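You operate a simulated robot arm through the tools that you are given. There is no shell and no other tool.

You run a simulated robot arm. Do the job below in one go: nothing can be reset, and whatever is moved stays where it is left.

TASK
Lay the orange skein on the swift and wind a ball from it.
Fine: draw the swift lever out till the skein hangs taut; clip shut; crank till the tab shows green; open the clip after.

It is judged by the outcome, as a careful person would: the job done as asked, and still so three seconds after it is handed in. It fails if anything else is knocked over, pushed out of place, dropped, spilled or broken.

THE ROBOT
A 7-joint arm with a fingered hand, fixed in place. Base frame: the origin is at the foot of the arm, x ahead of it, y to its left, z up. Readings come in mm, rad, newtons and seconds.
With the tool pointing down near the work surface it reaches from about 100 to 900 mm from the base axis. Its first joint turns from -2.897 to 2.897 rad. Payload 4 kg.
The tool frame sits at the grasp point between the pads (the TCP): z along the fingers, y along the line on which they close. The tips reach 30 mm beyond it. The gripper opens to 104 mm. The gripper's body begins 35 mm behind the TCP. The gripper is a hand of 4 fingers: y runs from the thumb to the fingers, the wrist lies at [-15, -113, -190] in the tool frame, and closing takes about 1.5 s.
Orientation is that of the tool frame in the base frame, as [roll, pitch, yaw] about the fixed x, y, z axes, in that order (R = Rz(yaw) Ry(pitch) Rx(roll)). With the fingers straight down and the wrist toward the robot, the tool's x, y and z point along [0, 1, 0], [1, 0, 0] and [0, 0, -1] of the base frame.

THE INTERFACE
- The arm moves only by the tool drive_tool. Its argument "deltas" is a list of rows, each a list of 2 entries, a list of its own where there are three numbers: the shift along the base's x, y, z in units of 250 mm (1.0 is 250 mm), then the turn, a rotation vector about the base's x, y, z in units of 45 degrees (1.0 is 45 degrees). In form: [[[tx, ty, tz], [ax, ay, az]], ...]. A call has 1 to 20 rows; each row is the pose to reach, as a shift and turn from the pose commanded when the call began. "grip" is the finger opening in mm, from 0 to 104, set as the call begins (left out, the last holds). A call with a number of a shift or a turn outside -1 to 1 is refused whole. Rows are played at 5 a second. More than 50 mm and 0.15 rad between two rows, or a gripper value outside its range, and nothing of the call is played. Where a pose cannot be reached the arm comes as near as it can. A force on the tool above 40 N (or 10 N above the force at the start of the call, whichever is more), or a blocked arm, ends the call early, and 0.2 s more pass. Each finger travels about 153 mm/s and halts on what it meets, pressing with about 28 N; the grip force reading is that of the motor and also rises with nothing between the fingers. The clock runs only during rows and for 0.2 s after the last one: add rows that repeat a pose to give the fingers time. It gives the time, the measured TCP pose, the force on the tool (base axes), the opening and the grip force at its end, in the units of the frame above (readings bear some noise), with the torque about the TCP (base axes, N m) and any sound that the robot's microphone picked up.
- Cameras (640 x 400 px; columns grow to the right, rows downward): "scene" is fixed at [399.5, 649.4, 1553.8]; the picture's right is [-0.97, -0.25, 0.00], its down [-0.19, 0.72, -0.67] and it looks along [0.17, -0.65, -0.74] (base axes); focal length 214 px, centre (320, 200). "wrist" rides on the gripper at [61, -92, -130] in the tool frame; the picture's right is [-0.81, 0.27, -0.52], its down [-0.53, -0.71, 0.46] and it looks along [-0.24, 0.64, 0.72] (tool axes); focal length 275 px, centre (320, 200). There is no depth. A picture from a camera that has moved, and an enlarged one, comes with that camera's place and axes in the base frame and with its lens.
- get_image(camera): a new picture of that camera. It takes no simulated time.
- move_fingers(index, middle, ring, thumb_bend, thumb_turn): sets how far each is bent, from 0 (flat) to 1 (curled in); at 0.3 the hand is open as for a grip, at 0.7 the pads meet at the TCP. One left out holds its place. A second passes; each finger stops where it meets its share of the squeeze, and holds until it gets a number again. A gripper value or a shape takes the hand back. It gives what a move gives, with no picture; readings hold the bend of each and the force on the fingers (four entries, about 0 where the hand has none), thumb and palm. thumb_turn goes from beside the hand (0) to across from the fingers (1), as for a grip.
- grasp_type(shape): the hand has 4 fingers and takes this shape, open, in about a second: jaw (thumb against the fingers, like two jaws); tri (thumb and two fingers); tip (a fingertip pinch); poke (one finger out to press); point (the index stretched); flat (the hand flat); cup (the hand cupped); fist (a fist). The gripper value then closes the fingers along that shape, each until it touches; the sizes above hold for jaw. It gives what a move gives, with no picture.
- zoom(camera, box): a new picture of the part [left, top, right, bottom] of that camera's present view, enlarged. It takes no simulated time.
- job_done(): hands the job in; it is judged then, once.

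Places have to be worked out from the pictures, the camera data and where the tool is seen. Open the gripper and draw the arm clear of the work before you hand the job in, unless the task says otherwise.

The tools are called after "Call:" as name(argument=value, ...) on one line, values as JSON. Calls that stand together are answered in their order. drive_tool: Moves the arm, as the interface text tells. Its arguments: {"type":"object","properties":{"deltas":{"type":"array","items":{"type":"array"}},"grip":{"type":"number"}},"required":["deltas"]} The other tools are called the same way: grasp_type (shape) gives the hand a shape; move_fingers (index, middle, ring, thumb_bend, thumb_turn) moves the fingers one by one; get_image (camera) takes a picture; zoom (camera, box) takes an enlarged picture of a part of a camera's view; job_done () hands the job in.

At the start:

```text
clock: 0.0
ee_pos: [486.3, -231.4, 1313.5]
tcp_rot: [-3.141, -0.002, 1.57]
ft_force: [0.4, -1.0, 1.2]
torque: [0.01, -0.02, 0.01]
opening: 103.7
gripper_force: 0.0
shape: jaw
bend: [0.3, 0.3, 0.3, 0.3, 0.98]
finger forces: [0.0, 0.0, 0.0, 0.1, 0.0, 0.1]
```

scene: 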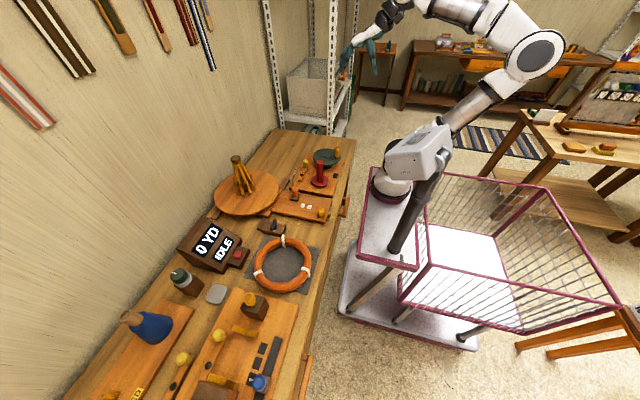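
wrist: 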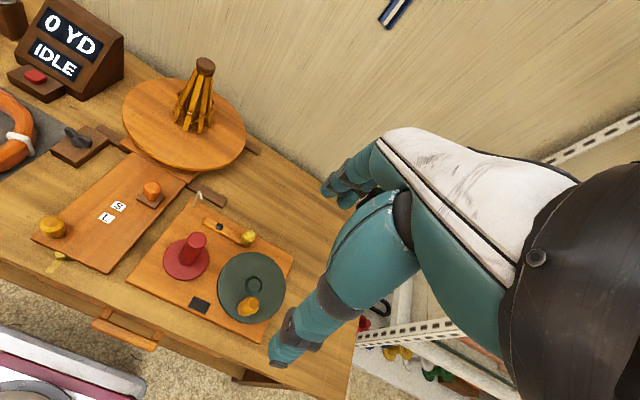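

I start by looking closely at the bench: the swift, the ring-shaped orange skein, the winder, the display and the levers.

Call:
zoom(camera="scene", box=[200, 130, 360, 230])

Call:
zoom(camera="scene", box=[160, 200, 340, 312])

Call:
zoom(camera="wrist", box=[0, 100, 320, 300])

Call:
zoom(camera="wrist", box=[110, 180, 300, 340])

Call:
zoom(camera="scene", box=[80, 280, 320, 400])

```text
4.00 times, centred on (280, 180) of scene
camera zoom: at [399.5, 649.4, 1553.8], right [-0.97, -0.25, 0.0], down [-0.19, 0.72, -0.67], along [0.17, -0.65, -0.74], focal length 858 px, centre (480, 280)
```

zoom: 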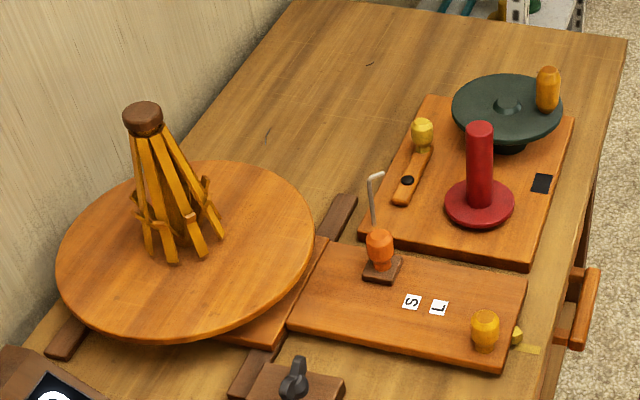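

```text
3.56 times, centred on (250, 256) of scene
camera zoom: at [399.5, 649.4, 1553.8], right [-0.97, -0.25, 0.0], down [-0.19, 0.72, -0.67], along [0.17, -0.65, -0.74], focal length 763 px, centre (569, 1)
```

zoom: 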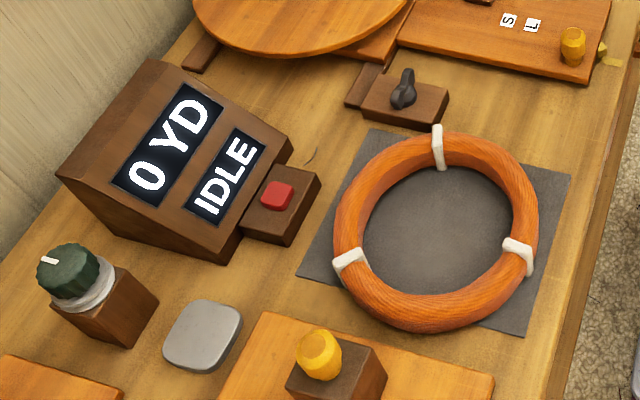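

```text
2.00 times, centred on (160, 200) of wrist
camera zoom: at [393.8, -169.5, 1444.2], right [0.27, -0.81, 0.52], down [-0.71, -0.53, -0.46], along [0.64, -0.24, -0.72], focal length 551 px, centre (640, 200)
```

zoom: 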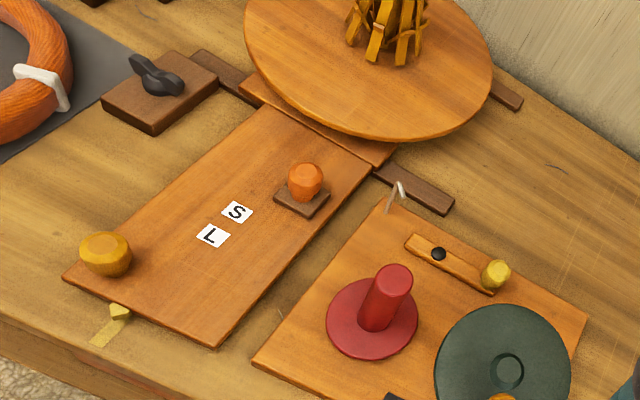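

```text
2.50 times, centred on (205, 260) of wrist
camera zoom: at [393.8, -169.5, 1444.2], right [0.27, -0.81, 0.52], down [-0.71, -0.53, -0.46], along [0.64, -0.24, -0.72], focal length 688 px, centre (608, 50)
```

zoom: 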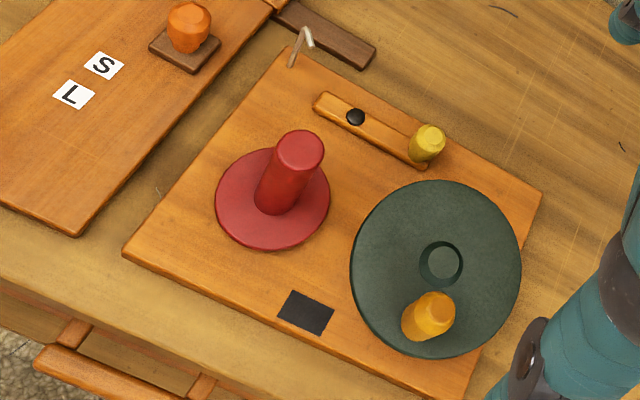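

```text
2.67 times, centred on (200, 340) of scene
camera zoom: at [399.5, 649.4, 1553.8], right [-0.97, -0.25, 0.0], down [-0.19, 0.72, -0.67], along [0.17, -0.65, -0.74], focal length 572 px, centre (640, -173)
```

zoom: 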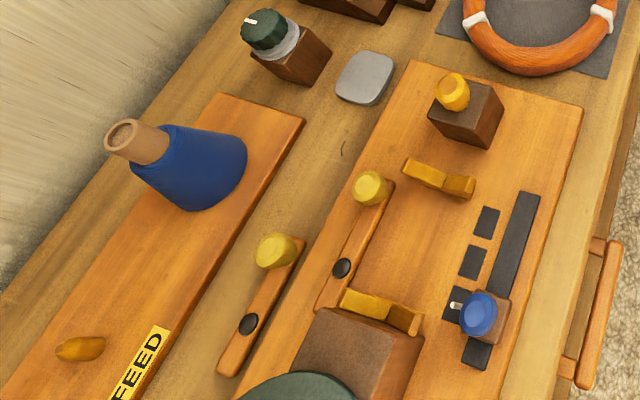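

I need to see how the arm stands and how the bench lies relative to it, so I look at the right part of the scene enlarged.

Call:
zoom(camera="scene", box=[300, 0, 640, 212])

Call:
zoom(camera="scene", box=[320, 150, 640, 350])

Call:
zoom(camera="wrist", box=[0, 0, 160, 100])

Call:
zoom(camera="scene", box=[270, 140, 360, 220])

```text
1.88 times, centred on (470, 106) of scene
camera zoom: at [399.5, 649.4, 1553.8], right [-0.97, -0.25, 0.0], down [-0.19, 0.72, -0.67], along [0.17, -0.65, -0.74], focal length 404 px, centre (38, 377)
```

zoom: 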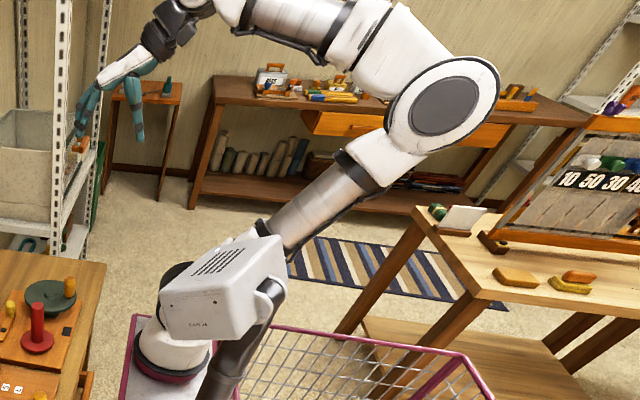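

```text
2.00 times, centred on (480, 250) of scene
camera zoom: at [399.5, 649.4, 1553.8], right [-0.97, -0.25, 0.0], down [-0.19, 0.72, -0.67], along [0.17, -0.65, -0.74], focal length 429 px, centre (0, 100)
```

zoom: 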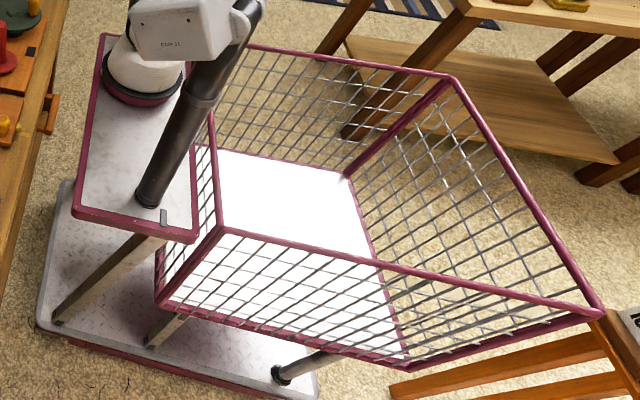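

```text
4.00 times, centred on (80, 50) of wrist
camera zoom: at [393.8, -169.5, 1444.2], right [0.27, -0.81, 0.52], down [-0.71, -0.53, -0.46], along [0.64, -0.24, -0.72], focal length 1101 px, centre (1280, 800)
```

zoom: 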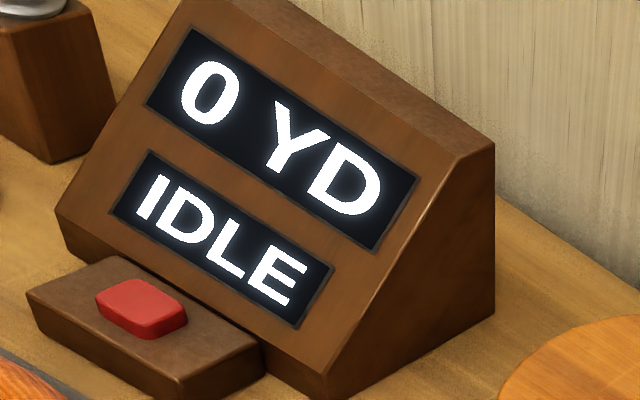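

```text
5.00 times, centred on (315, 180) of scene
camera zoom: at [399.5, 649.4, 1553.8], right [-0.97, -0.25, 0.0], down [-0.19, 0.72, -0.67], along [0.17, -0.65, -0.74], focal length 1072 px, centre (345, 300)
```

zoom: 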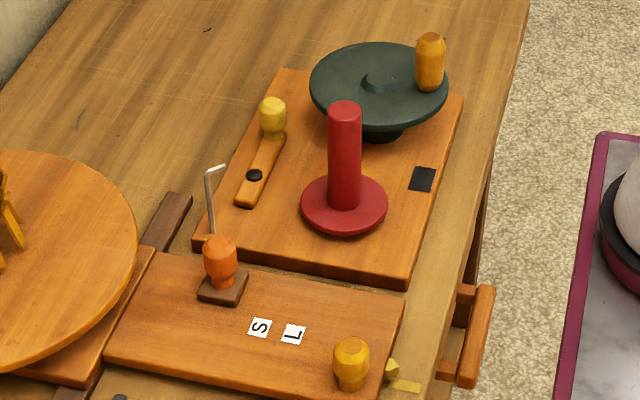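

The two cameras agree that the swift is near (912, 48), with its disc at z≈825 and its cap at z≈1019. The S label is near (645, 32, 790) and the skein centre near (628, 333, 785). I move the hand left and down, with everything still well below it, to get a closer look at the panels.

Call:
drive_tool(deltas=[[[-0.02, 0.14, -0.1], [0, 0, 0]], [[-0.05, 0.28, -0.2], [0, 0, 0]], [[-0.08, 0.42, -0.3], [0, 0, 0]], [[-0.11, 0.56, -0.4], [0, 0, 0]], [[-0.13, 0.7, -0.5], [0, 0, 0]], [[-0.15, 0.84, -0.6], [0, 0, 0]], [[-0.15, 0.95, -0.7], [0, 0, 0]], [[-0.15, 0.95, -0.7], [0, 0, 0]]])

Call:
get_image(camera="wrist")

Call:
get_image(camera="scene")

```text
clock: 1.8
ee_pos: [451.2, 5.2, 1137.5]
tcp_rot: [-3.141, 0.0, 1.568]
ft_force: [0.3, 0.3, 0.4]
torque: [0.01, 0.02, 0.03]
opening: 103.4
gripper_force: 0.1
shape: jaw
bend: [0.3, 0.3, 0.3, 0.3, 0.98]
finger forces: [0.0, 0.0, 0.0, 0.1, 0.0, 0.0]
```

```text
taken
camera wrist: at [359.1, 66.7, 1268.4], right [0.27, -0.81, 0.52], down [-0.71, -0.53, -0.46], along [0.64, -0.24, -0.72], focal length 275 px, centre (320, 200)
```

wrist: 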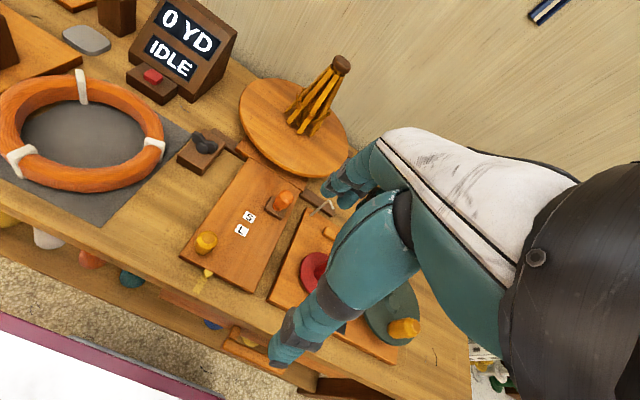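

```text
taken
```

scene: 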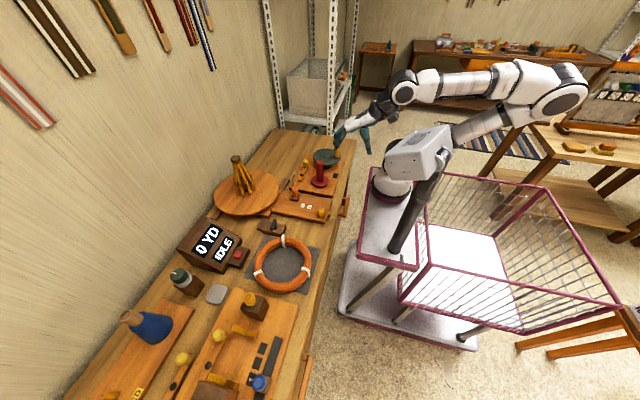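

The move went cleanly, and the left half of the wrist view is free of the hand. I zoom in there on the panel, the swift and the toggle.

Call:
zoom(camera="wrist", box=[160, 160, 320, 310])

Call:
zoom(camera="wrist", box=[220, 40, 380, 190])

Call:
zoom(camera="wrist", box=[0, 60, 200, 220])

Call:
zoom(camera="scene", box=[205, 140, 335, 230])

```text
2.67 times, centred on (240, 235) of wrist
camera zoom: at [359.1, 66.7, 1268.4], right [0.27, -0.81, 0.52], down [-0.71, -0.53, -0.46], along [0.64, -0.24, -0.72], focal length 734 px, centre (533, 107)
```

zoom: 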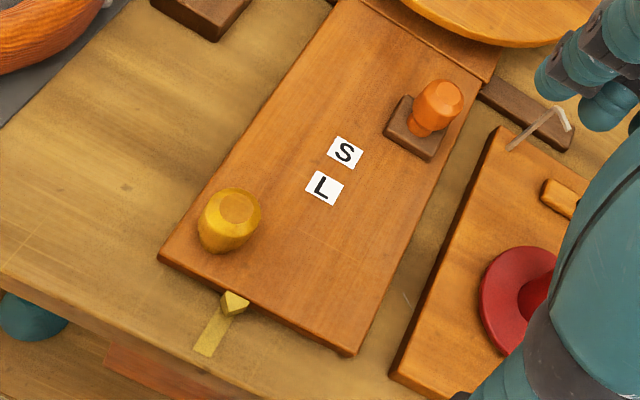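

```text
2.67 times, centred on (300, 115) of wrist
camera zoom: at [359.1, 66.7, 1268.4], right [0.27, -0.81, 0.52], down [-0.71, -0.53, -0.46], along [0.64, -0.24, -0.72], focal length 734 px, centre (373, 427)
```

zoom: 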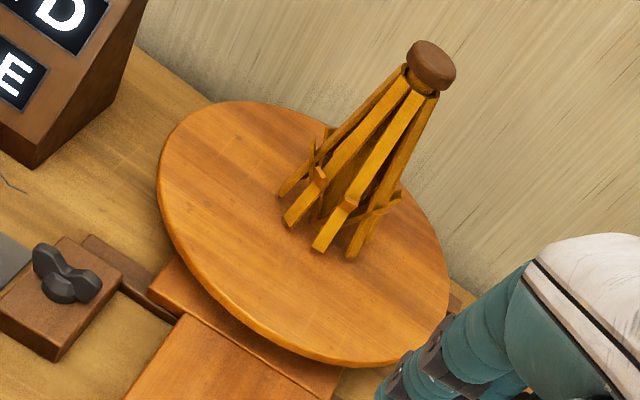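

```text
2.50 times, centred on (100, 140) of wrist
camera zoom: at [359.1, 66.7, 1268.4], right [0.27, -0.81, 0.52], down [-0.71, -0.53, -0.46], along [0.64, -0.24, -0.72], focal length 688 px, centre (870, 350)
```

zoom: 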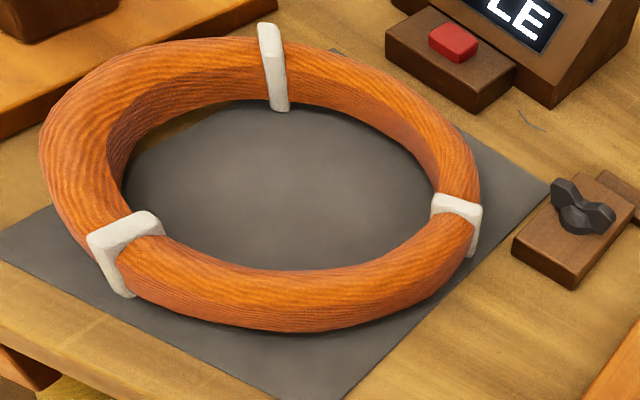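

```text
4.44 times, centred on (270, 185) of scene
camera zoom: at [399.5, 649.4, 1553.8], right [-0.97, -0.25, 0.0], down [-0.19, 0.72, -0.67], along [0.17, -0.65, -0.74], focal length 953 px, centre (542, 267)
```

zoom: 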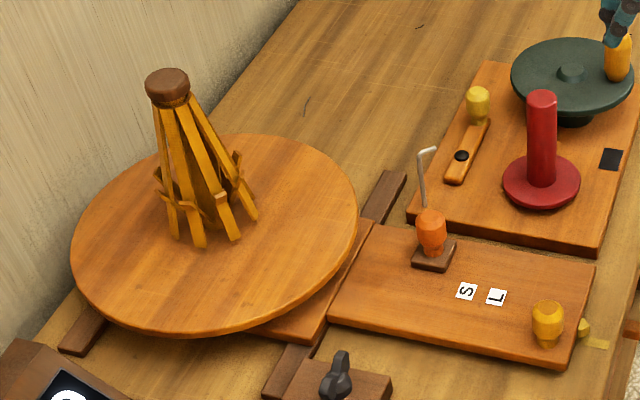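

The panel carries S and L cards, an orange knob near S and a yellow knob at the front with a pointer over a yellow tape. From the two views, the winder's crank peg is near (554, -290), the wheel hub near (607, -295), the red post near (608, -147) and the clip knob near (713, -235). I move over the winder at a safe height for a closer view.

Call:
drive_tool(deltas=[[[0.05, -0.16, 0.0], [0, 0, 0]], [[0.1, -0.32, 0.0], [0, 0, 0]], [[0.15, -0.48, 0.0], [0, 0, 0]], [[0.2, -0.64, 0.0], [0, 0, 0]], [[0.26, -0.8, -0.03], [0, 0, 0]], [[0.32, -0.95, -0.06], [0, 0, 0]], [[0.36, -1.0, -0.1], [0, 0, 0]]])

Call:
drive_tool(deltas=[[[0.08, -0.12, -0.08], [0, 0, 0]], [[0.16, -0.24, -0.16], [0, 0, 0]], [[0.24, -0.36, -0.24], [0, 0, 0]], [[0.26, -0.43, -0.32], [0, 0, 0]], [[0.26, -0.43, -0.32], [0, 0, 0]]])

Call:
get_image(camera="wrist")

Call:
get_image(camera="scene")

```text
clock: 3.4
ee_pos: [537.5, -248.9, 1113.0]
tcp_rot: [3.141, 0.002, 1.571]
ft_force: [0.5, 0.5, -0.5]
torque: [-0.04, -0.01, 0.01]
opening: 103.5
gripper_force: 0.1
shape: jaw
bend: [0.3, 0.3, 0.3, 0.3, 0.98]
finger forces: [0.1, 0.0, 0.0, 0.1, 0.0, 0.0]
out of reach, approached as far as the arm can: row 1, 2
```

```text
clock: 4.6
ee_pos: [601.9, -352.5, 1035.3]
tcp_rot: [-3.141, -0.001, 1.571]
ft_force: [-0.6, -1.1, -0.3]
torque: [-0.04, 0.0, 0.0]
opening: 103.8
gripper_force: 0.1
shape: jaw
bend: [0.3, 0.3, 0.3, 0.3, 0.98]
finger forces: [0.0, 0.1, 0.0, 0.0, 0.0, 0.1]
```

```text
taken
camera wrist: at [510.7, -289.8, 1165.2], right [0.27, -0.81, 0.52], down [-0.71, -0.53, -0.46], along [0.64, -0.24, -0.72], focal length 275 px, centre (320, 200)
```

wrist: 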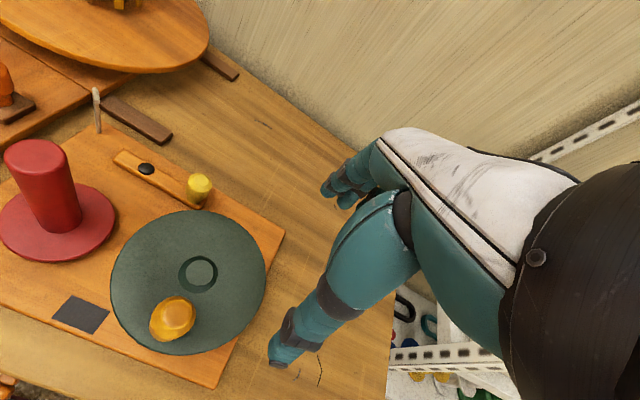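

```text
taken
```

scene: 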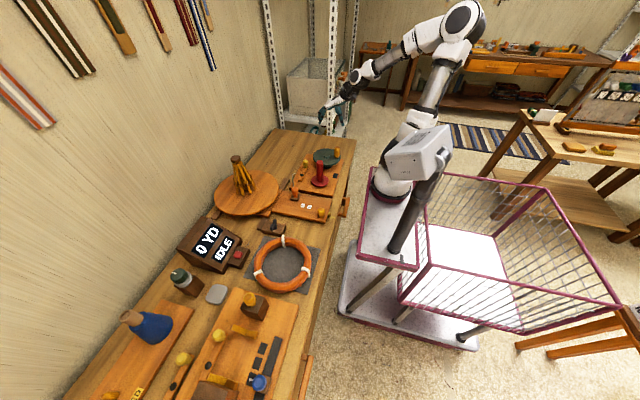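

The winder is in clear view now. I zoom in on the clip lever, hook, tab and crank.

Call:
zoom(camera="wrist", box=[80, 80, 240, 220])

Call:
zoom(camera="wrist", box=[0, 200, 280, 390])

Call:
zoom(camera="wrist", box=[0, 0, 240, 150])

```text
2.86 times, centred on (160, 150) of wrist
camera zoom: at [510.7, -289.8, 1165.2], right [0.27, -0.81, 0.52], down [-0.71, -0.53, -0.46], along [0.64, -0.24, -0.72], focal length 786 px, centre (777, 343)
```

zoom: 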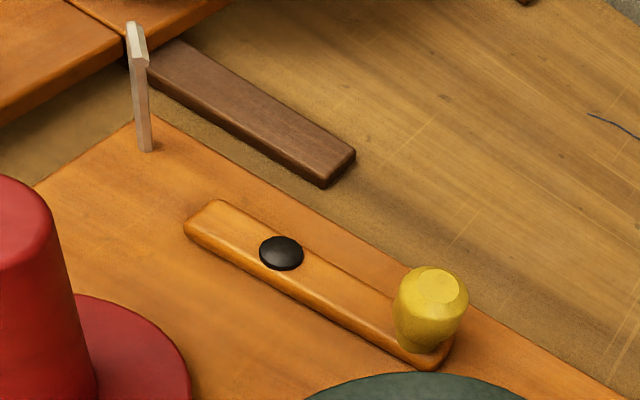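

```text
2.11 times, centred on (140, 295) of wrist
camera zoom: at [510.7, -289.8, 1165.2], right [0.27, -0.81, 0.52], down [-0.71, -0.53, -0.46], along [0.64, -0.24, -0.72], focal length 580 px, centre (699, 0)
```

zoom: 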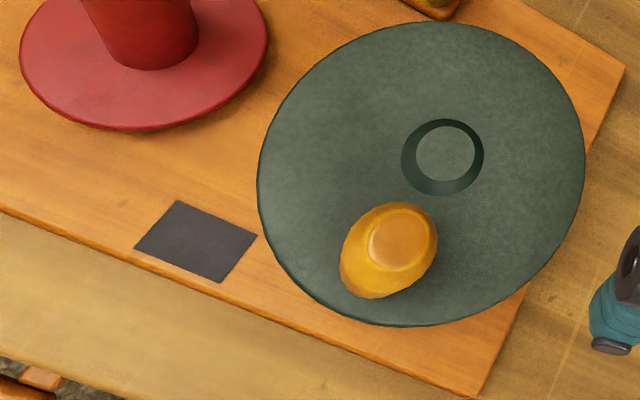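

```text
2.67 times, centred on (120, 75) of wrist
camera zoom: at [510.7, -289.8, 1165.2], right [0.27, -0.81, 0.52], down [-0.71, -0.53, -0.46], along [0.64, -0.24, -0.72], focal length 734 px, centre (853, 533)
```

zoom: 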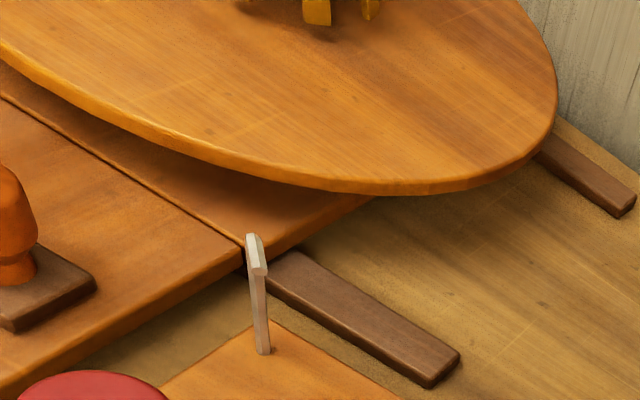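

The clip lever has its pivot near its +y end and its yellow knob near the wheel. Next I slide left, well above the red post, to view the swift panel and its knobs.

Call:
drive_tool(deltas=[[[-0.03, 0.15, 0.0], [0, 0, 0]], [[-0.06, 0.3, 0.0], [0, 0, 0]], [[-0.09, 0.45, 0.0], [0, 0, 0]], [[-0.12, 0.6, 0.0], [0, 0, 0]], [[-0.14, 0.75, 0.0], [0, 0, 0]], [[-0.14, 0.88, 0.0], [0, 0, 0]], [[-0.14, 0.88, 0.0], [0, 0, 0]]])

Call:
get_image(camera="wrist")

Call:
zoom(camera="wrist", box=[0, 60, 300, 360])

Call:
zoom(camera="wrist", box=[60, 0, 320, 130])

```text
clock: 6.2
ee_pos: [601.8, -142.0, 1062.0]
tcp_rot: [-3.139, 0.001, 1.571]
ft_force: [0.3, 0.1, -0.1]
torque: [-0.01, 0.01, -0.01]
opening: 103.7
gripper_force: 0.1
shape: jaw
bend: [0.3, 0.3, 0.3, 0.3, 0.98]
finger forces: [0.0, 0.1, 0.0, 0.0, 0.1, 0.1]
out of reach, approached as far as the arm can: row 4, 5, 6, 7
```

```text
taken
camera wrist: at [509.4, -80.1, 1192.3], right [0.28, -0.81, 0.52], down [-0.71, -0.53, -0.45], along [0.64, -0.24, -0.73], focal length 275 px, centre (320, 200)
```

wrist: 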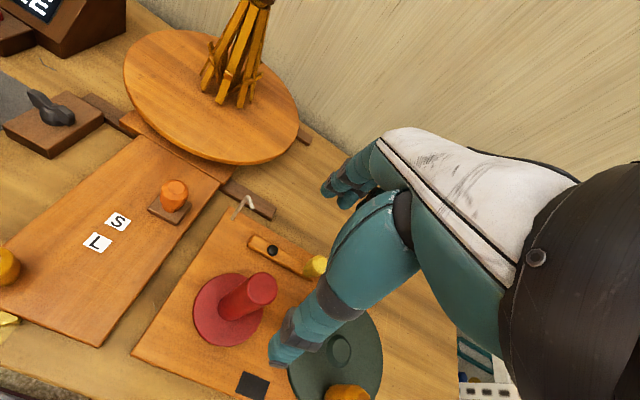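

```text
1.33 times, centred on (150, 210) of wrist
camera zoom: at [509.4, -80.1, 1192.3], right [0.28, -0.81, 0.52], down [-0.71, -0.53, -0.45], along [0.64, -0.24, -0.73], focal length 367 px, centre (547, 187)
```

zoom: 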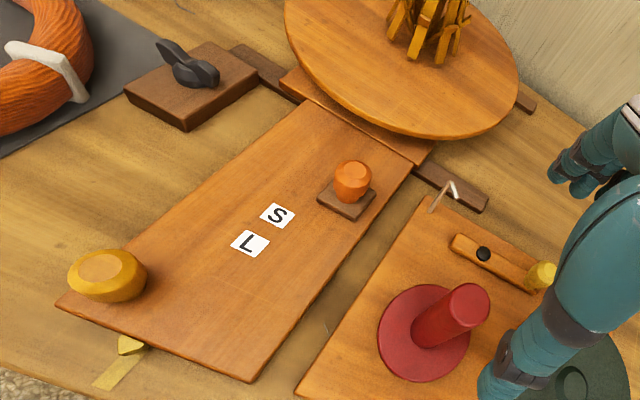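

```text
2.46 times, centred on (190, 65) of wrist
camera zoom: at [509.4, -80.1, 1192.3], right [0.28, -0.81, 0.52], down [-0.71, -0.53, -0.45], along [0.64, -0.24, -0.73], focal length 678 px, centre (640, 532)
```

zoom: 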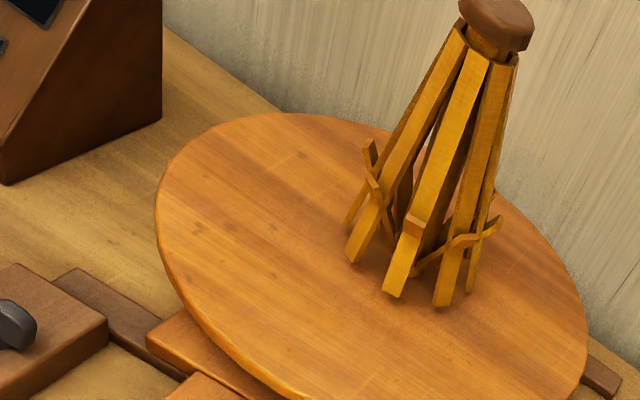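

The orange slider knob at about (693, -6) has the S mark at x≈645 and the L mark at x≈611 along its travel, so it looks like the swift lever. Next I measure the skein more exactly and look at the front yellow knob and the swift cage from the scene camera.

Call:
zoom(camera="scene", box=[240, 225, 330, 300])

Call:
zoom(camera="scene", box=[205, 145, 285, 225])

Call:
zoom(camera="scene", box=[270, 180, 360, 240])

```text
5.33 times, centred on (285, 262) of scene
camera zoom: at [399.5, 649.4, 1553.8], right [-0.97, -0.25, 0.0], down [-0.19, 0.72, -0.67], along [0.17, -0.65, -0.74], focal length 1144 px, centre (507, -133)
```

zoom: 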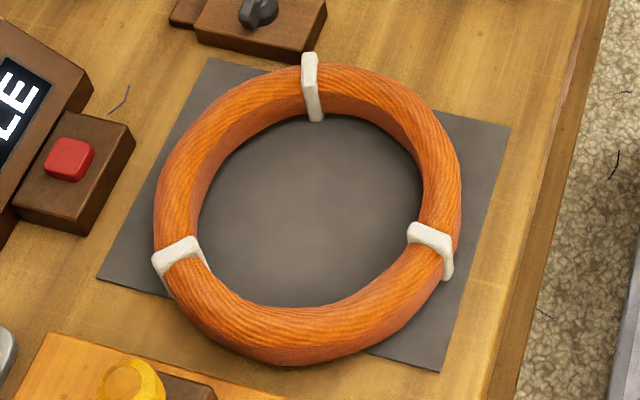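

```text
5.00 times, centred on (245, 185) of scene
camera zoom: at [399.5, 649.4, 1553.8], right [-0.97, -0.25, 0.0], down [-0.19, 0.72, -0.67], along [0.17, -0.65, -0.74], focal length 1072 px, centre (695, 275)
```

zoom: 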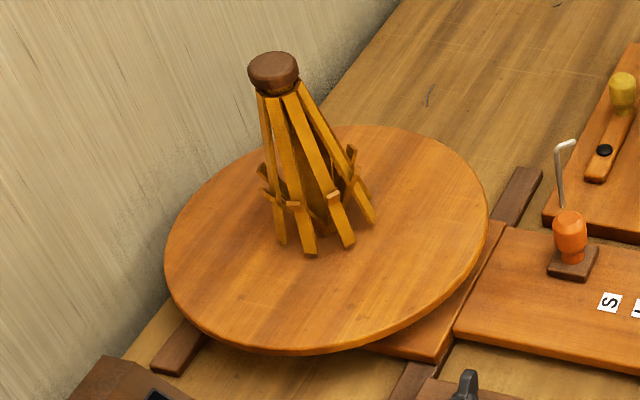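

```text
6.67 times, centred on (315, 210) of scene
camera zoom: at [399.5, 649.4, 1553.8], right [-0.97, -0.25, 0.0], down [-0.19, 0.72, -0.67], along [0.17, -0.65, -0.74], focal length 1430 px, centre (353, 133)
```

zoom: 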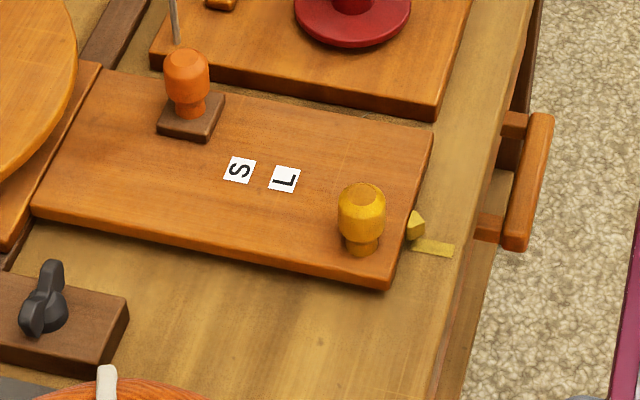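

Fitting the outline puts the skein centre at about (630, 325) with its ring line at radius 92 and a tube about 33 mm thick on a pad at z≈771. Its ties sit at about -71°, 45° and 170°. I move out and to the left, clear of the swift and of the too-close zone near the arm's base, towards the skein.

Call:
drive_tool(deltas=[[[0.12, 0.05, 0.06], [0, 0, 0]], [[0.24, 0.15, 0.12], [0, 0, 0]], [[0.34, 0.28, 0.16], [0, 0, 0]], [[0.4, 0.44, 0.18], [0, 0, 0]], [[0.4, 0.62, 0.18], [0, 0, 0]], [[0.4, 0.8, 0.18], [0, 0, 0]], [[0.36, 0.96, 0.18], [0, 0, 0]], [[0.36, 0.96, 0.18], [0, 0, 0]]])

```text
clock: 8.0
ee_pos: [690.1, 101.6, 1108.7]
tcp_rot: [-3.14, 0.0, 1.572]
ft_force: [0.0, 0.1, 0.2]
torque: [-0.05, -0.03, -0.03]
opening: 103.6
gripper_force: 0.0
shape: jaw
bend: [0.3, 0.3, 0.3, 0.3, 0.98]
finger forces: [0.0, 0.1, 0.0, 0.0, 0.0, 0.0]
```

I am now at (690, 102, 1109). Next I go to a hover over the skein's robot-side edge at about (550, 279), turning the hand 30° so that it closes radially across the tube.

Call:
drive_tool(deltas=[[[-0.05, 0.14, -0.04], [0, 0, 0.09]], [[-0.12, 0.28, -0.1], [0, 0, 0.18]], [[-0.2, 0.42, -0.18], [0, 0, 0.27]], [[-0.3, 0.53, -0.28], [0, 0, 0.36]], [[-0.4, 0.62, -0.4], [0, 0, 0.45]], [[-0.48, 0.68, -0.53], [0, 0, 0.54]], [[-0.54, 0.71, -0.67], [0, 0, 0.62]], [[-0.564, 0.716, -0.8], [0, 0, 0.667]], [[-0.564, 0.716, -0.8], [0, 0, 0.667]]])

Call:
get_image(camera="wrist")

Call:
zoom(camera="scene", box=[220, 190, 380, 300])

```text
clock: 10.0
ee_pos: [549.0, 278.0, 906.5]
tcp_rot: [-3.141, -0.001, 2.094]
ft_force: [-0.7, -0.9, 0.6]
torque: [0.03, -0.03, 0.01]
opening: 103.7
gripper_force: 0.0
shape: jaw
bend: [0.3, 0.3, 0.3, 0.3, 0.98]
finger forces: [0.0, 0.1, 0.1, 0.1, 0.1, 0.0]
```

```text
taken
camera wrist: at [438.4, 285.5, 1038.4], right [0.64, -0.56, 0.52], down [-0.35, -0.82, -0.46], along [0.68, 0.11, -0.72], focal length 275 px, centre (320, 200)
```

wrist: 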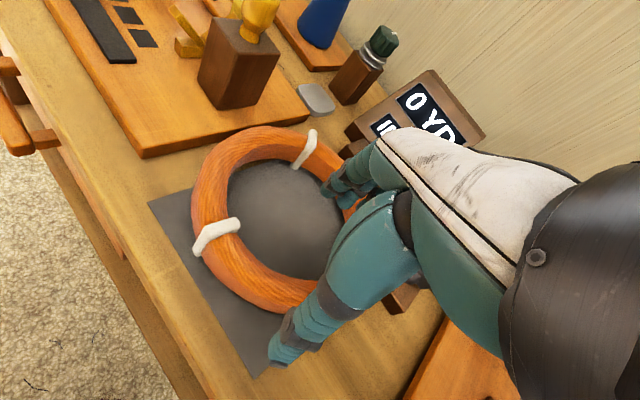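

```text
3.64 times, centred on (300, 245) of scene
camera zoom: at [399.5, 649.4, 1553.8], right [-0.97, -0.25, 0.0], down [-0.19, 0.72, -0.67], along [0.17, -0.65, -0.74], focal length 780 px, centre (393, 36)
```

zoom: 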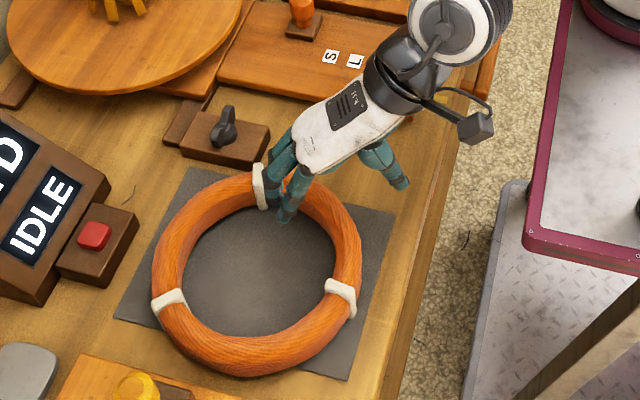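

The hand hovers centred over the tube, with the fingers inside the ring and the thumb outside. I lower it in small steps, watching the force.

Call:
drive_tool(deltas=[[[0.0, 0.0, -0.1], [0, 0, 0]], [[0.0, 0.0, -0.2], [0, 0, 0]], [[0.0, 0.0, -0.27], [0, 0, 0]], [[0.0, 0.0, -0.32], [0, 0, 0]], [[0.0, 0.0, -0.36], [0, 0, 0]], [[0.0, 0.0, -0.36], [0, 0, 0]]])

Call:
get_image(camera="wrist")

Call:
zoom(camera="scene", box=[245, 200, 345, 280])

```text
clock: 11.4
ee_pos: [551.1, 277.9, 818.1]
tcp_rot: [3.141, 0.001, 2.095]
ft_force: [-0.5, -0.3, 0.3]
torque: [0.03, 0.01, -0.02]
opening: 103.8
gripper_force: 0.0
shape: jaw
bend: [0.3, 0.3, 0.3, 0.3, 0.98]
finger forces: [0.0, 0.0, 0.1, 0.1, 0.0, 0.0]
```

```text
taken
camera wrist: at [440.2, 286.4, 948.5], right [0.64, -0.56, 0.52], down [-0.35, -0.82, -0.46], along [0.68, 0.11, -0.72], focal length 275 px, centre (320, 200)
```

wrist: 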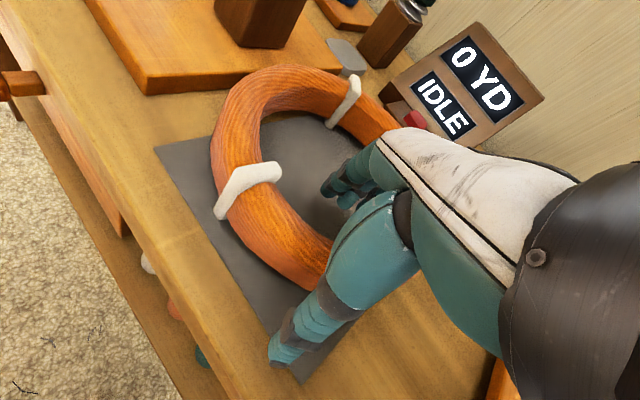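

```text
5.00 times, centred on (295, 240) of scene
camera zoom: at [399.5, 649.4, 1553.8], right [-0.97, -0.25, 0.0], down [-0.19, 0.72, -0.67], along [0.17, -0.65, -0.74], focal length 1072 px, centre (445, 0)
```

zoom: 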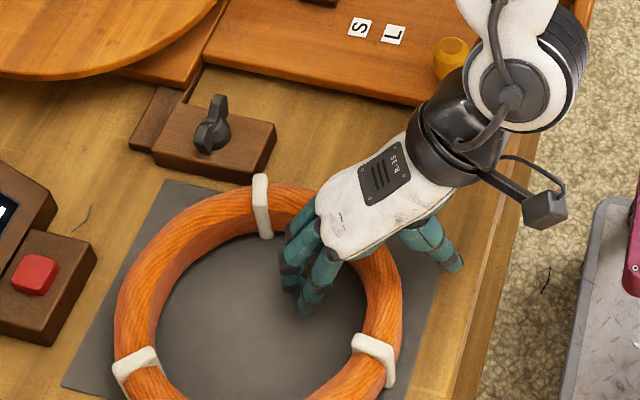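

Clearances look right. I lower another 10 mm so the pads are at the tube, then close on it, with extra rows so the fingers have time.

Call:
drive_tool(deltas=[[[0.0, 0.0, -0.02], [0, 0, 0]], [[0.0, 0.0, -0.04], [0, 0, 0]], [[0.0, 0.0, -0.04], [0, 0, 0]]])

Call:
drive_tool(deltas=[[[0, 0, 0], [0, 0, 0]], [[0, 0, 0], [0, 0, 0]], [[0, 0, 0], [0, 0, 0]], [[0, 0, 0], [0, 0, 0]], [[0, 0, 0], [0, 0, 0]], [[0, 0, 0], [0, 0, 0]], [[0, 0, 0], [0, 0, 0]], [[0, 0, 0], [0, 0, 0]]], grip=15)

Call:
get_image(camera="wrist")

Call:
zoom(camera="scene", box=[245, 200, 345, 280])

```text
clock: 12.2
ee_pos: [551.4, 275.6, 810.0]
tcp_rot: [-3.141, 0.0, 2.093]
ft_force: [-0.1, 1.0, -0.4]
torque: [0.0, -0.01, 0.04]
opening: 103.9
gripper_force: 0.1
shape: jaw
bend: [0.3, 0.3, 0.3, 0.3, 0.98]
finger forces: [0.1, 0.1, 0.0, 0.0, 0.1, 0.1]
```

```text
clock: 14.0
ee_pos: [549.9, 277.3, 809.9]
tcp_rot: [3.14, 0.0, 2.095]
ft_force: [-0.1, 0.7, -0.1]
torque: [0.03, 0.01, 0.06]
opening: 21.8
gripper_force: 27.9
shape: jaw
bend: [0.72, 0.59, 0.53, 0.74, 1.0]
finger forces: [14.6, 6.8, 3.2, 0.0, 24.7, 0.0]
```

```text
taken
camera wrist: at [439.9, 285.2, 940.6], right [0.64, -0.56, 0.52], down [-0.35, -0.82, -0.46], along [0.68, 0.11, -0.72], focal length 275 px, centre (320, 200)
```

wrist: 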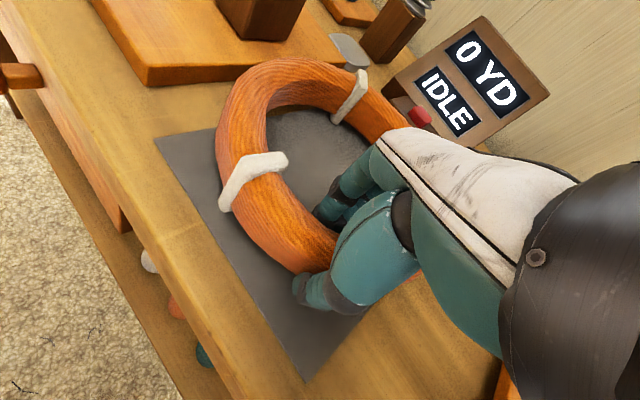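

```text
5.00 times, centred on (295, 240) of scene
camera zoom: at [399.5, 649.4, 1553.8], right [-0.97, -0.25, 0.0], down [-0.19, 0.72, -0.67], along [0.17, -0.65, -0.74], focal length 1072 px, centre (445, 0)
```

zoom: 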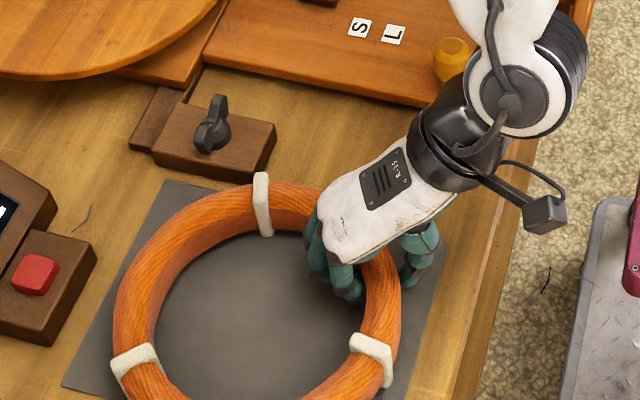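

The fingers have closed on the tube (forces 15, 7 and 3 N against the thumb's 25 N). I lift slowly by about 40 mm and check how the skein hangs.

Call:
drive_tool(deltas=[[[0, 0, 0.03], [0, 0, 0]], [[0, 0, 0.06], [0, 0, 0]], [[0, 0, 0.1], [0, 0, 0]], [[0, 0, 0.16], [0, 0, 0]], [[0, 0, 0.16], [0, 0, 0]]])

Call:
get_image(camera="wrist")

Call:
zoom(camera="scene", box=[230, 200, 350, 290])

```text
clock: 15.2
ee_pos: [549.2, 277.9, 848.7]
tcp_rot: [3.141, -0.001, 2.093]
ft_force: [0.6, -0.1, -2.1]
torque: [-0.05, 0.2, 0.0]
opening: 21.7
gripper_force: 27.8
shape: jaw
bend: [0.71, 0.6, 0.58, 0.75, 1.0]
finger forces: [17.6, 5.6, 3.0, 0.1, 26.2, 0.0]
```

```text
taken
camera wrist: at [439.1, 285.6, 978.7], right [0.64, -0.56, 0.52], down [-0.35, -0.82, -0.46], along [0.68, 0.11, -0.72], focal length 275 px, centre (320, 200)
```

wrist: 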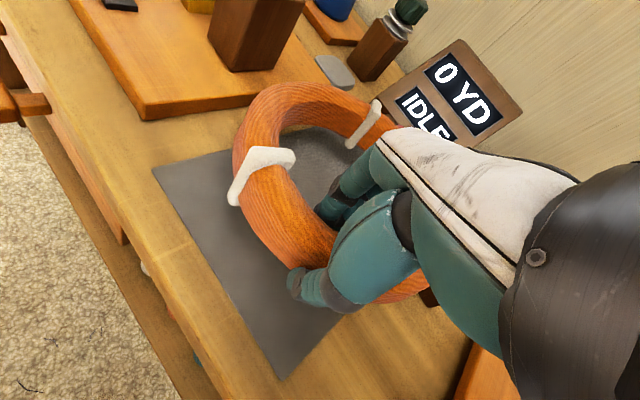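

```text
4.44 times, centred on (290, 245) of scene
camera zoom: at [399.5, 649.4, 1553.8], right [-0.97, -0.25, 0.0], down [-0.19, 0.72, -0.67], along [0.17, -0.65, -0.74], focal length 953 px, centre (453, 0)
```

zoom: 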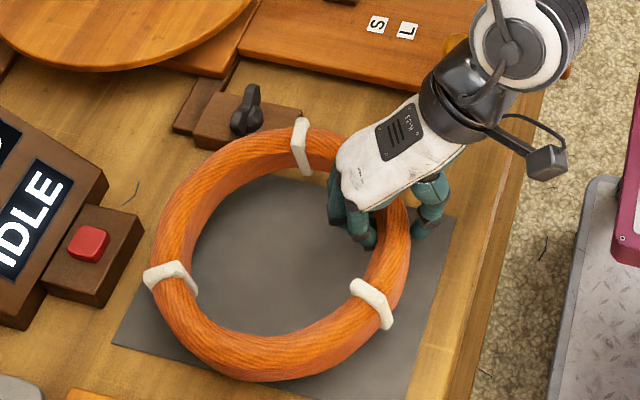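

The skein is off the pad, about 2 N and nearly level. I raise it straight up to above the swift's cap height.

Call:
drive_tool(deltas=[[[0, 0, 0.08], [0, 0, 0]], [[0, 0, 0.18], [0, 0, 0]], [[0, 0, 0.3], [0, 0, 0]], [[0, 0, 0.42], [0, 0, 0]], [[0, 0, 0.54], [0, 0, 0]], [[0, 0, 0.66], [0, 0, 0]], [[0, 0, 0.78], [0, 0, 0]], [[0, 0, 0.88], [0, 0, 0]], [[0, 0, 0.92], [0, 0, 0]], [[0, 0, 0.92], [0, 0, 0]]])

Call:
get_image(camera="wrist")

Call:
get_image(camera="scene")

```text
clock: 17.4
ee_pos: [551.5, 279.2, 1080.3]
tcp_rot: [-3.141, 0.0, 2.093]
ft_force: [0.3, -0.1, -1.0]
torque: [-0.05, 0.15, 0.01]
opening: 21.7
gripper_force: 27.9
shape: jaw
bend: [0.71, 0.61, 0.59, 0.76, 0.99]
finger forces: [17.9, 5.4, 3.2, 0.0, 26.4, 0.0]
```

```text
taken
camera wrist: at [440.9, 286.4, 1209.8], right [0.64, -0.56, 0.52], down [-0.35, -0.82, -0.46], along [0.68, 0.11, -0.72], focal length 275 px, centre (320, 200)
```

wrist: 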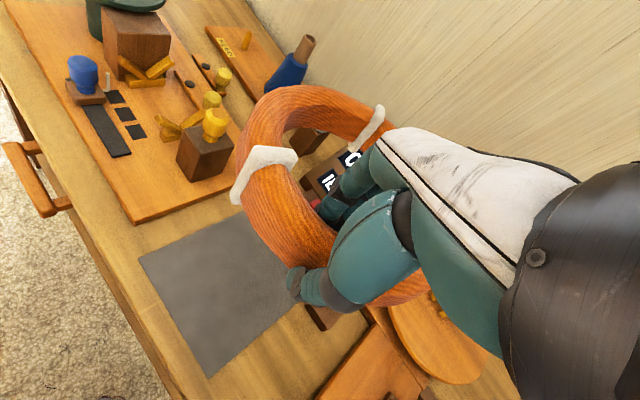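

```text
taken
```

scene: 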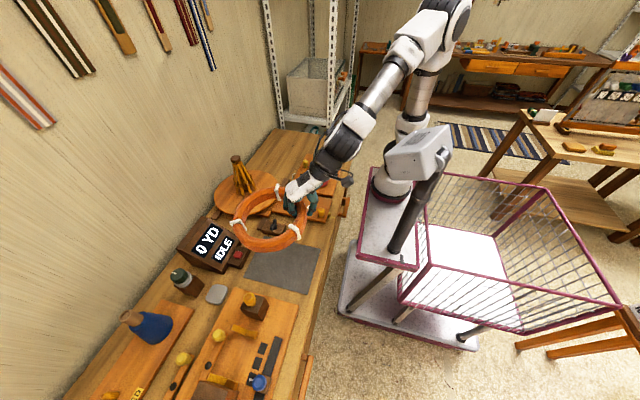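

The skein is held at z≈1080, but comparing wrist views its far side has drooped. I zoom in to measure the tilt.

Call:
zoom(camera="scene", box=[215, 150, 335, 260])

Call:
zoom(camera="wrist", box=[210, 70, 450, 320])

```text
3.64 times, centred on (275, 205) of scene
camera zoom: at [399.5, 649.4, 1553.8], right [-0.97, -0.25, 0.0], down [-0.19, 0.72, -0.67], along [0.17, -0.65, -0.74], focal length 780 px, centre (484, 182)
```

zoom: 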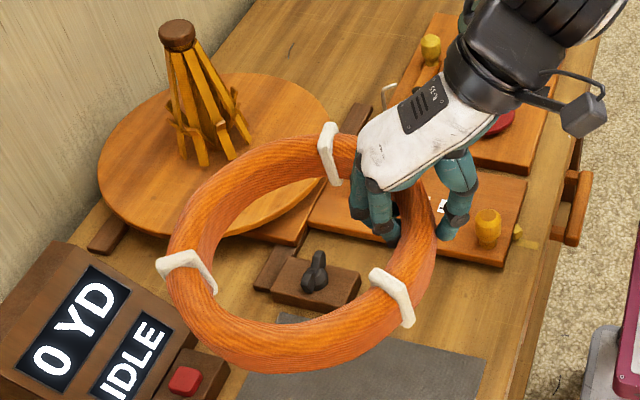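

```text
1.60 times, centred on (330, 195) of wrist
camera zoom: at [440.9, 286.4, 1209.8], right [0.64, -0.56, 0.52], down [-0.35, -0.82, -0.46], along [0.68, 0.11, -0.72], focal length 440 px, centre (304, 208)
```

zoom: 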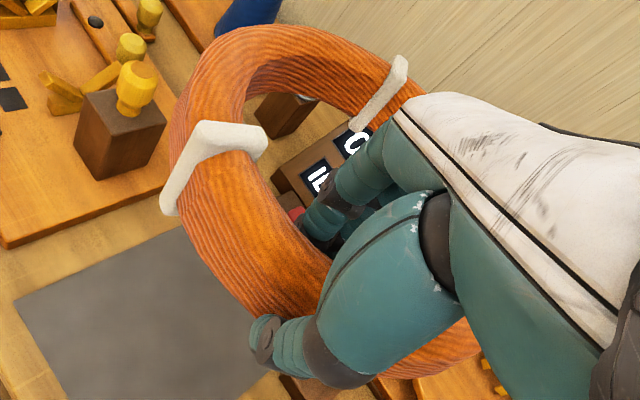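

Triangulation shows the skein is only about 5° from level, with its centre about 92 mm ahead of the grip. I raise a little more and carry it over towards the swift, staying above the cap and levelling it by about 5°.

Call:
drive_tool(deltas=[[[0, 0, 0.08], [0, 0, 0]], [[0.04, -0.05, 0.14], [0.02, -0.03, 0]], [[0.12, -0.14, 0.16], [0.04, -0.06, 0]], [[0.22, -0.24, 0.16], [0.056, -0.096, 0]], [[0.32, -0.34, 0.16], [0.056, -0.096, 0]], [[0.42, -0.44, 0.16], [0.056, -0.096, 0]], [[0.52, -0.54, 0.16], [0.056, -0.096, 0]], [[0.6, -0.62, 0.16], [0.056, -0.096, 0]], [[0.68, -0.7, 0.16], [0.056, -0.096, 0]], [[0.72, -0.74, 0.16], [0.056, -0.096, 0]], [[0.72, -0.74, 0.16], [0.056, -0.096, 0]]])

Call:
get_image(camera="wrist")

Call:
zoom(camera="scene", box=[200, 110, 340, 230])

```text
clock: 19.8
ee_pos: [730.6, 93.9, 1118.5]
tcp_rot: [3.054, 0.001, 2.094]
ft_force: [-0.3, -0.4, -1.6]
torque: [-0.08, 0.17, -0.03]
opening: 21.6
gripper_force: 28.0
shape: jaw
bend: [0.71, 0.61, 0.6, 0.76, 0.99]
finger forces: [18.2, 5.1, 3.3, 0.1, 26.6, 0.1]
```

```text
taken
camera wrist: at [610.0, 95.9, 1241.6], right [0.6, -0.59, 0.54], down [-0.31, -0.8, -0.52], along [0.73, 0.14, -0.67], focal length 275 px, centre (320, 200)
```

wrist: 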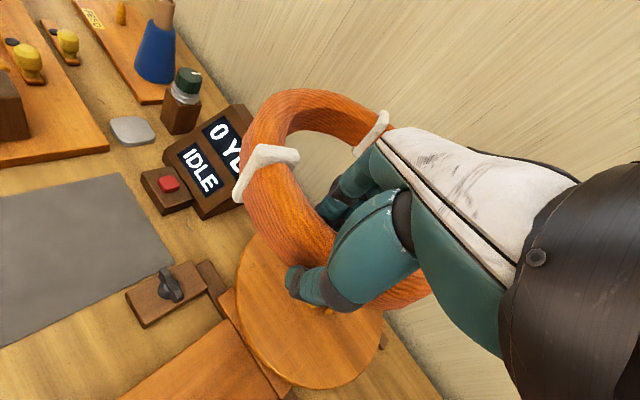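

```text
3.33 times, centred on (270, 170) of scene
camera zoom: at [399.5, 649.4, 1553.8], right [-0.97, -0.25, 0.0], down [-0.19, 0.72, -0.67], along [0.17, -0.65, -0.74], focal length 715 px, centre (487, 300)
```

zoom: 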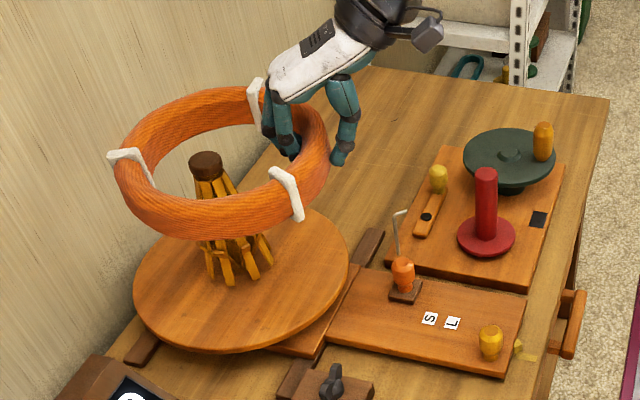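

The skein now looks level and clears the cap. I carry it the last stretch, so its centre comes over the swift axis near (913, 43), then check from both cameras before lowering.

Call:
drive_tool(deltas=[[[0.08, -0.08, 0], [0, 0, 0]], [[0.17, -0.17, 0], [0, 0, 0]], [[0.26, -0.26, 0], [0, 0, 0]], [[0.34, -0.34, 0], [0, 0, 0]], [[0.39, -0.4, 0], [0, 0, 0]], [[0.39, -0.4, 0], [0, 0, 0]], [[0.39, -0.4, 0], [0, 0, 0]]])

Call:
get_image(camera="wrist")

Call:
zoom(camera="scene", box=[200, 110, 300, 220])

Call:
zoom(camera="wrist", box=[200, 60, 440, 320])

```text
clock: 21.4
ee_pos: [825.3, -5.8, 1118.6]
tcp_rot: [3.055, 0.0, 2.092]
ft_force: [-0.1, -0.6, -1.9]
torque: [-0.03, 0.18, 0.0]
opening: 21.5
gripper_force: 27.6
shape: jaw
bend: [0.71, 0.61, 0.61, 0.76, 0.99]
finger forces: [18.2, 5.1, 3.5, 0.0, 26.9, 0.1]
```

```text
taken
camera wrist: at [706.5, -2.6, 1240.3], right [0.6, -0.59, 0.54], down [-0.31, -0.8, -0.52], along [0.73, 0.14, -0.67], focal length 275 px, centre (320, 200)
```

wrist: 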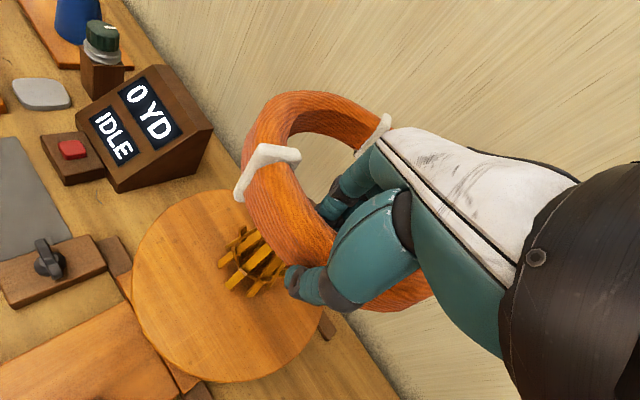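

```text
3.64 times, centred on (250, 165) of scene
camera zoom: at [399.5, 649.4, 1553.8], right [-0.97, -0.25, 0.0], down [-0.19, 0.72, -0.67], along [0.17, -0.65, -0.74], focal length 780 px, centre (574, 327)
```

zoom: 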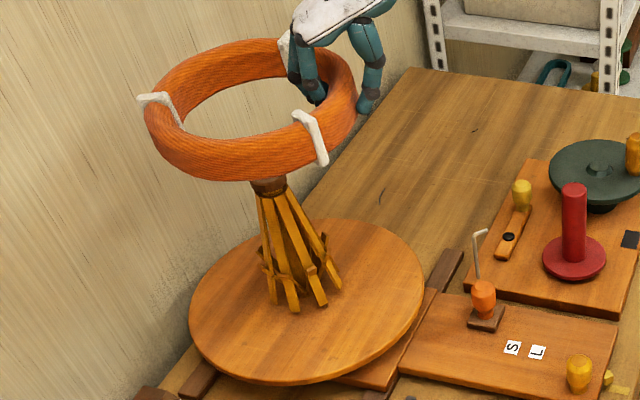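

```text
1.54 times, centred on (320, 190) of wrist
camera zoom: at [706.5, -2.6, 1240.3], right [0.6, -0.59, 0.54], down [-0.31, -0.8, -0.52], along [0.73, 0.14, -0.67], focal length 424 px, centre (320, 215)
```

zoom: 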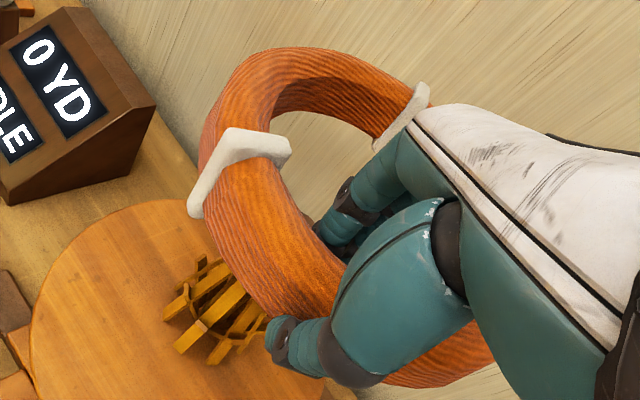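

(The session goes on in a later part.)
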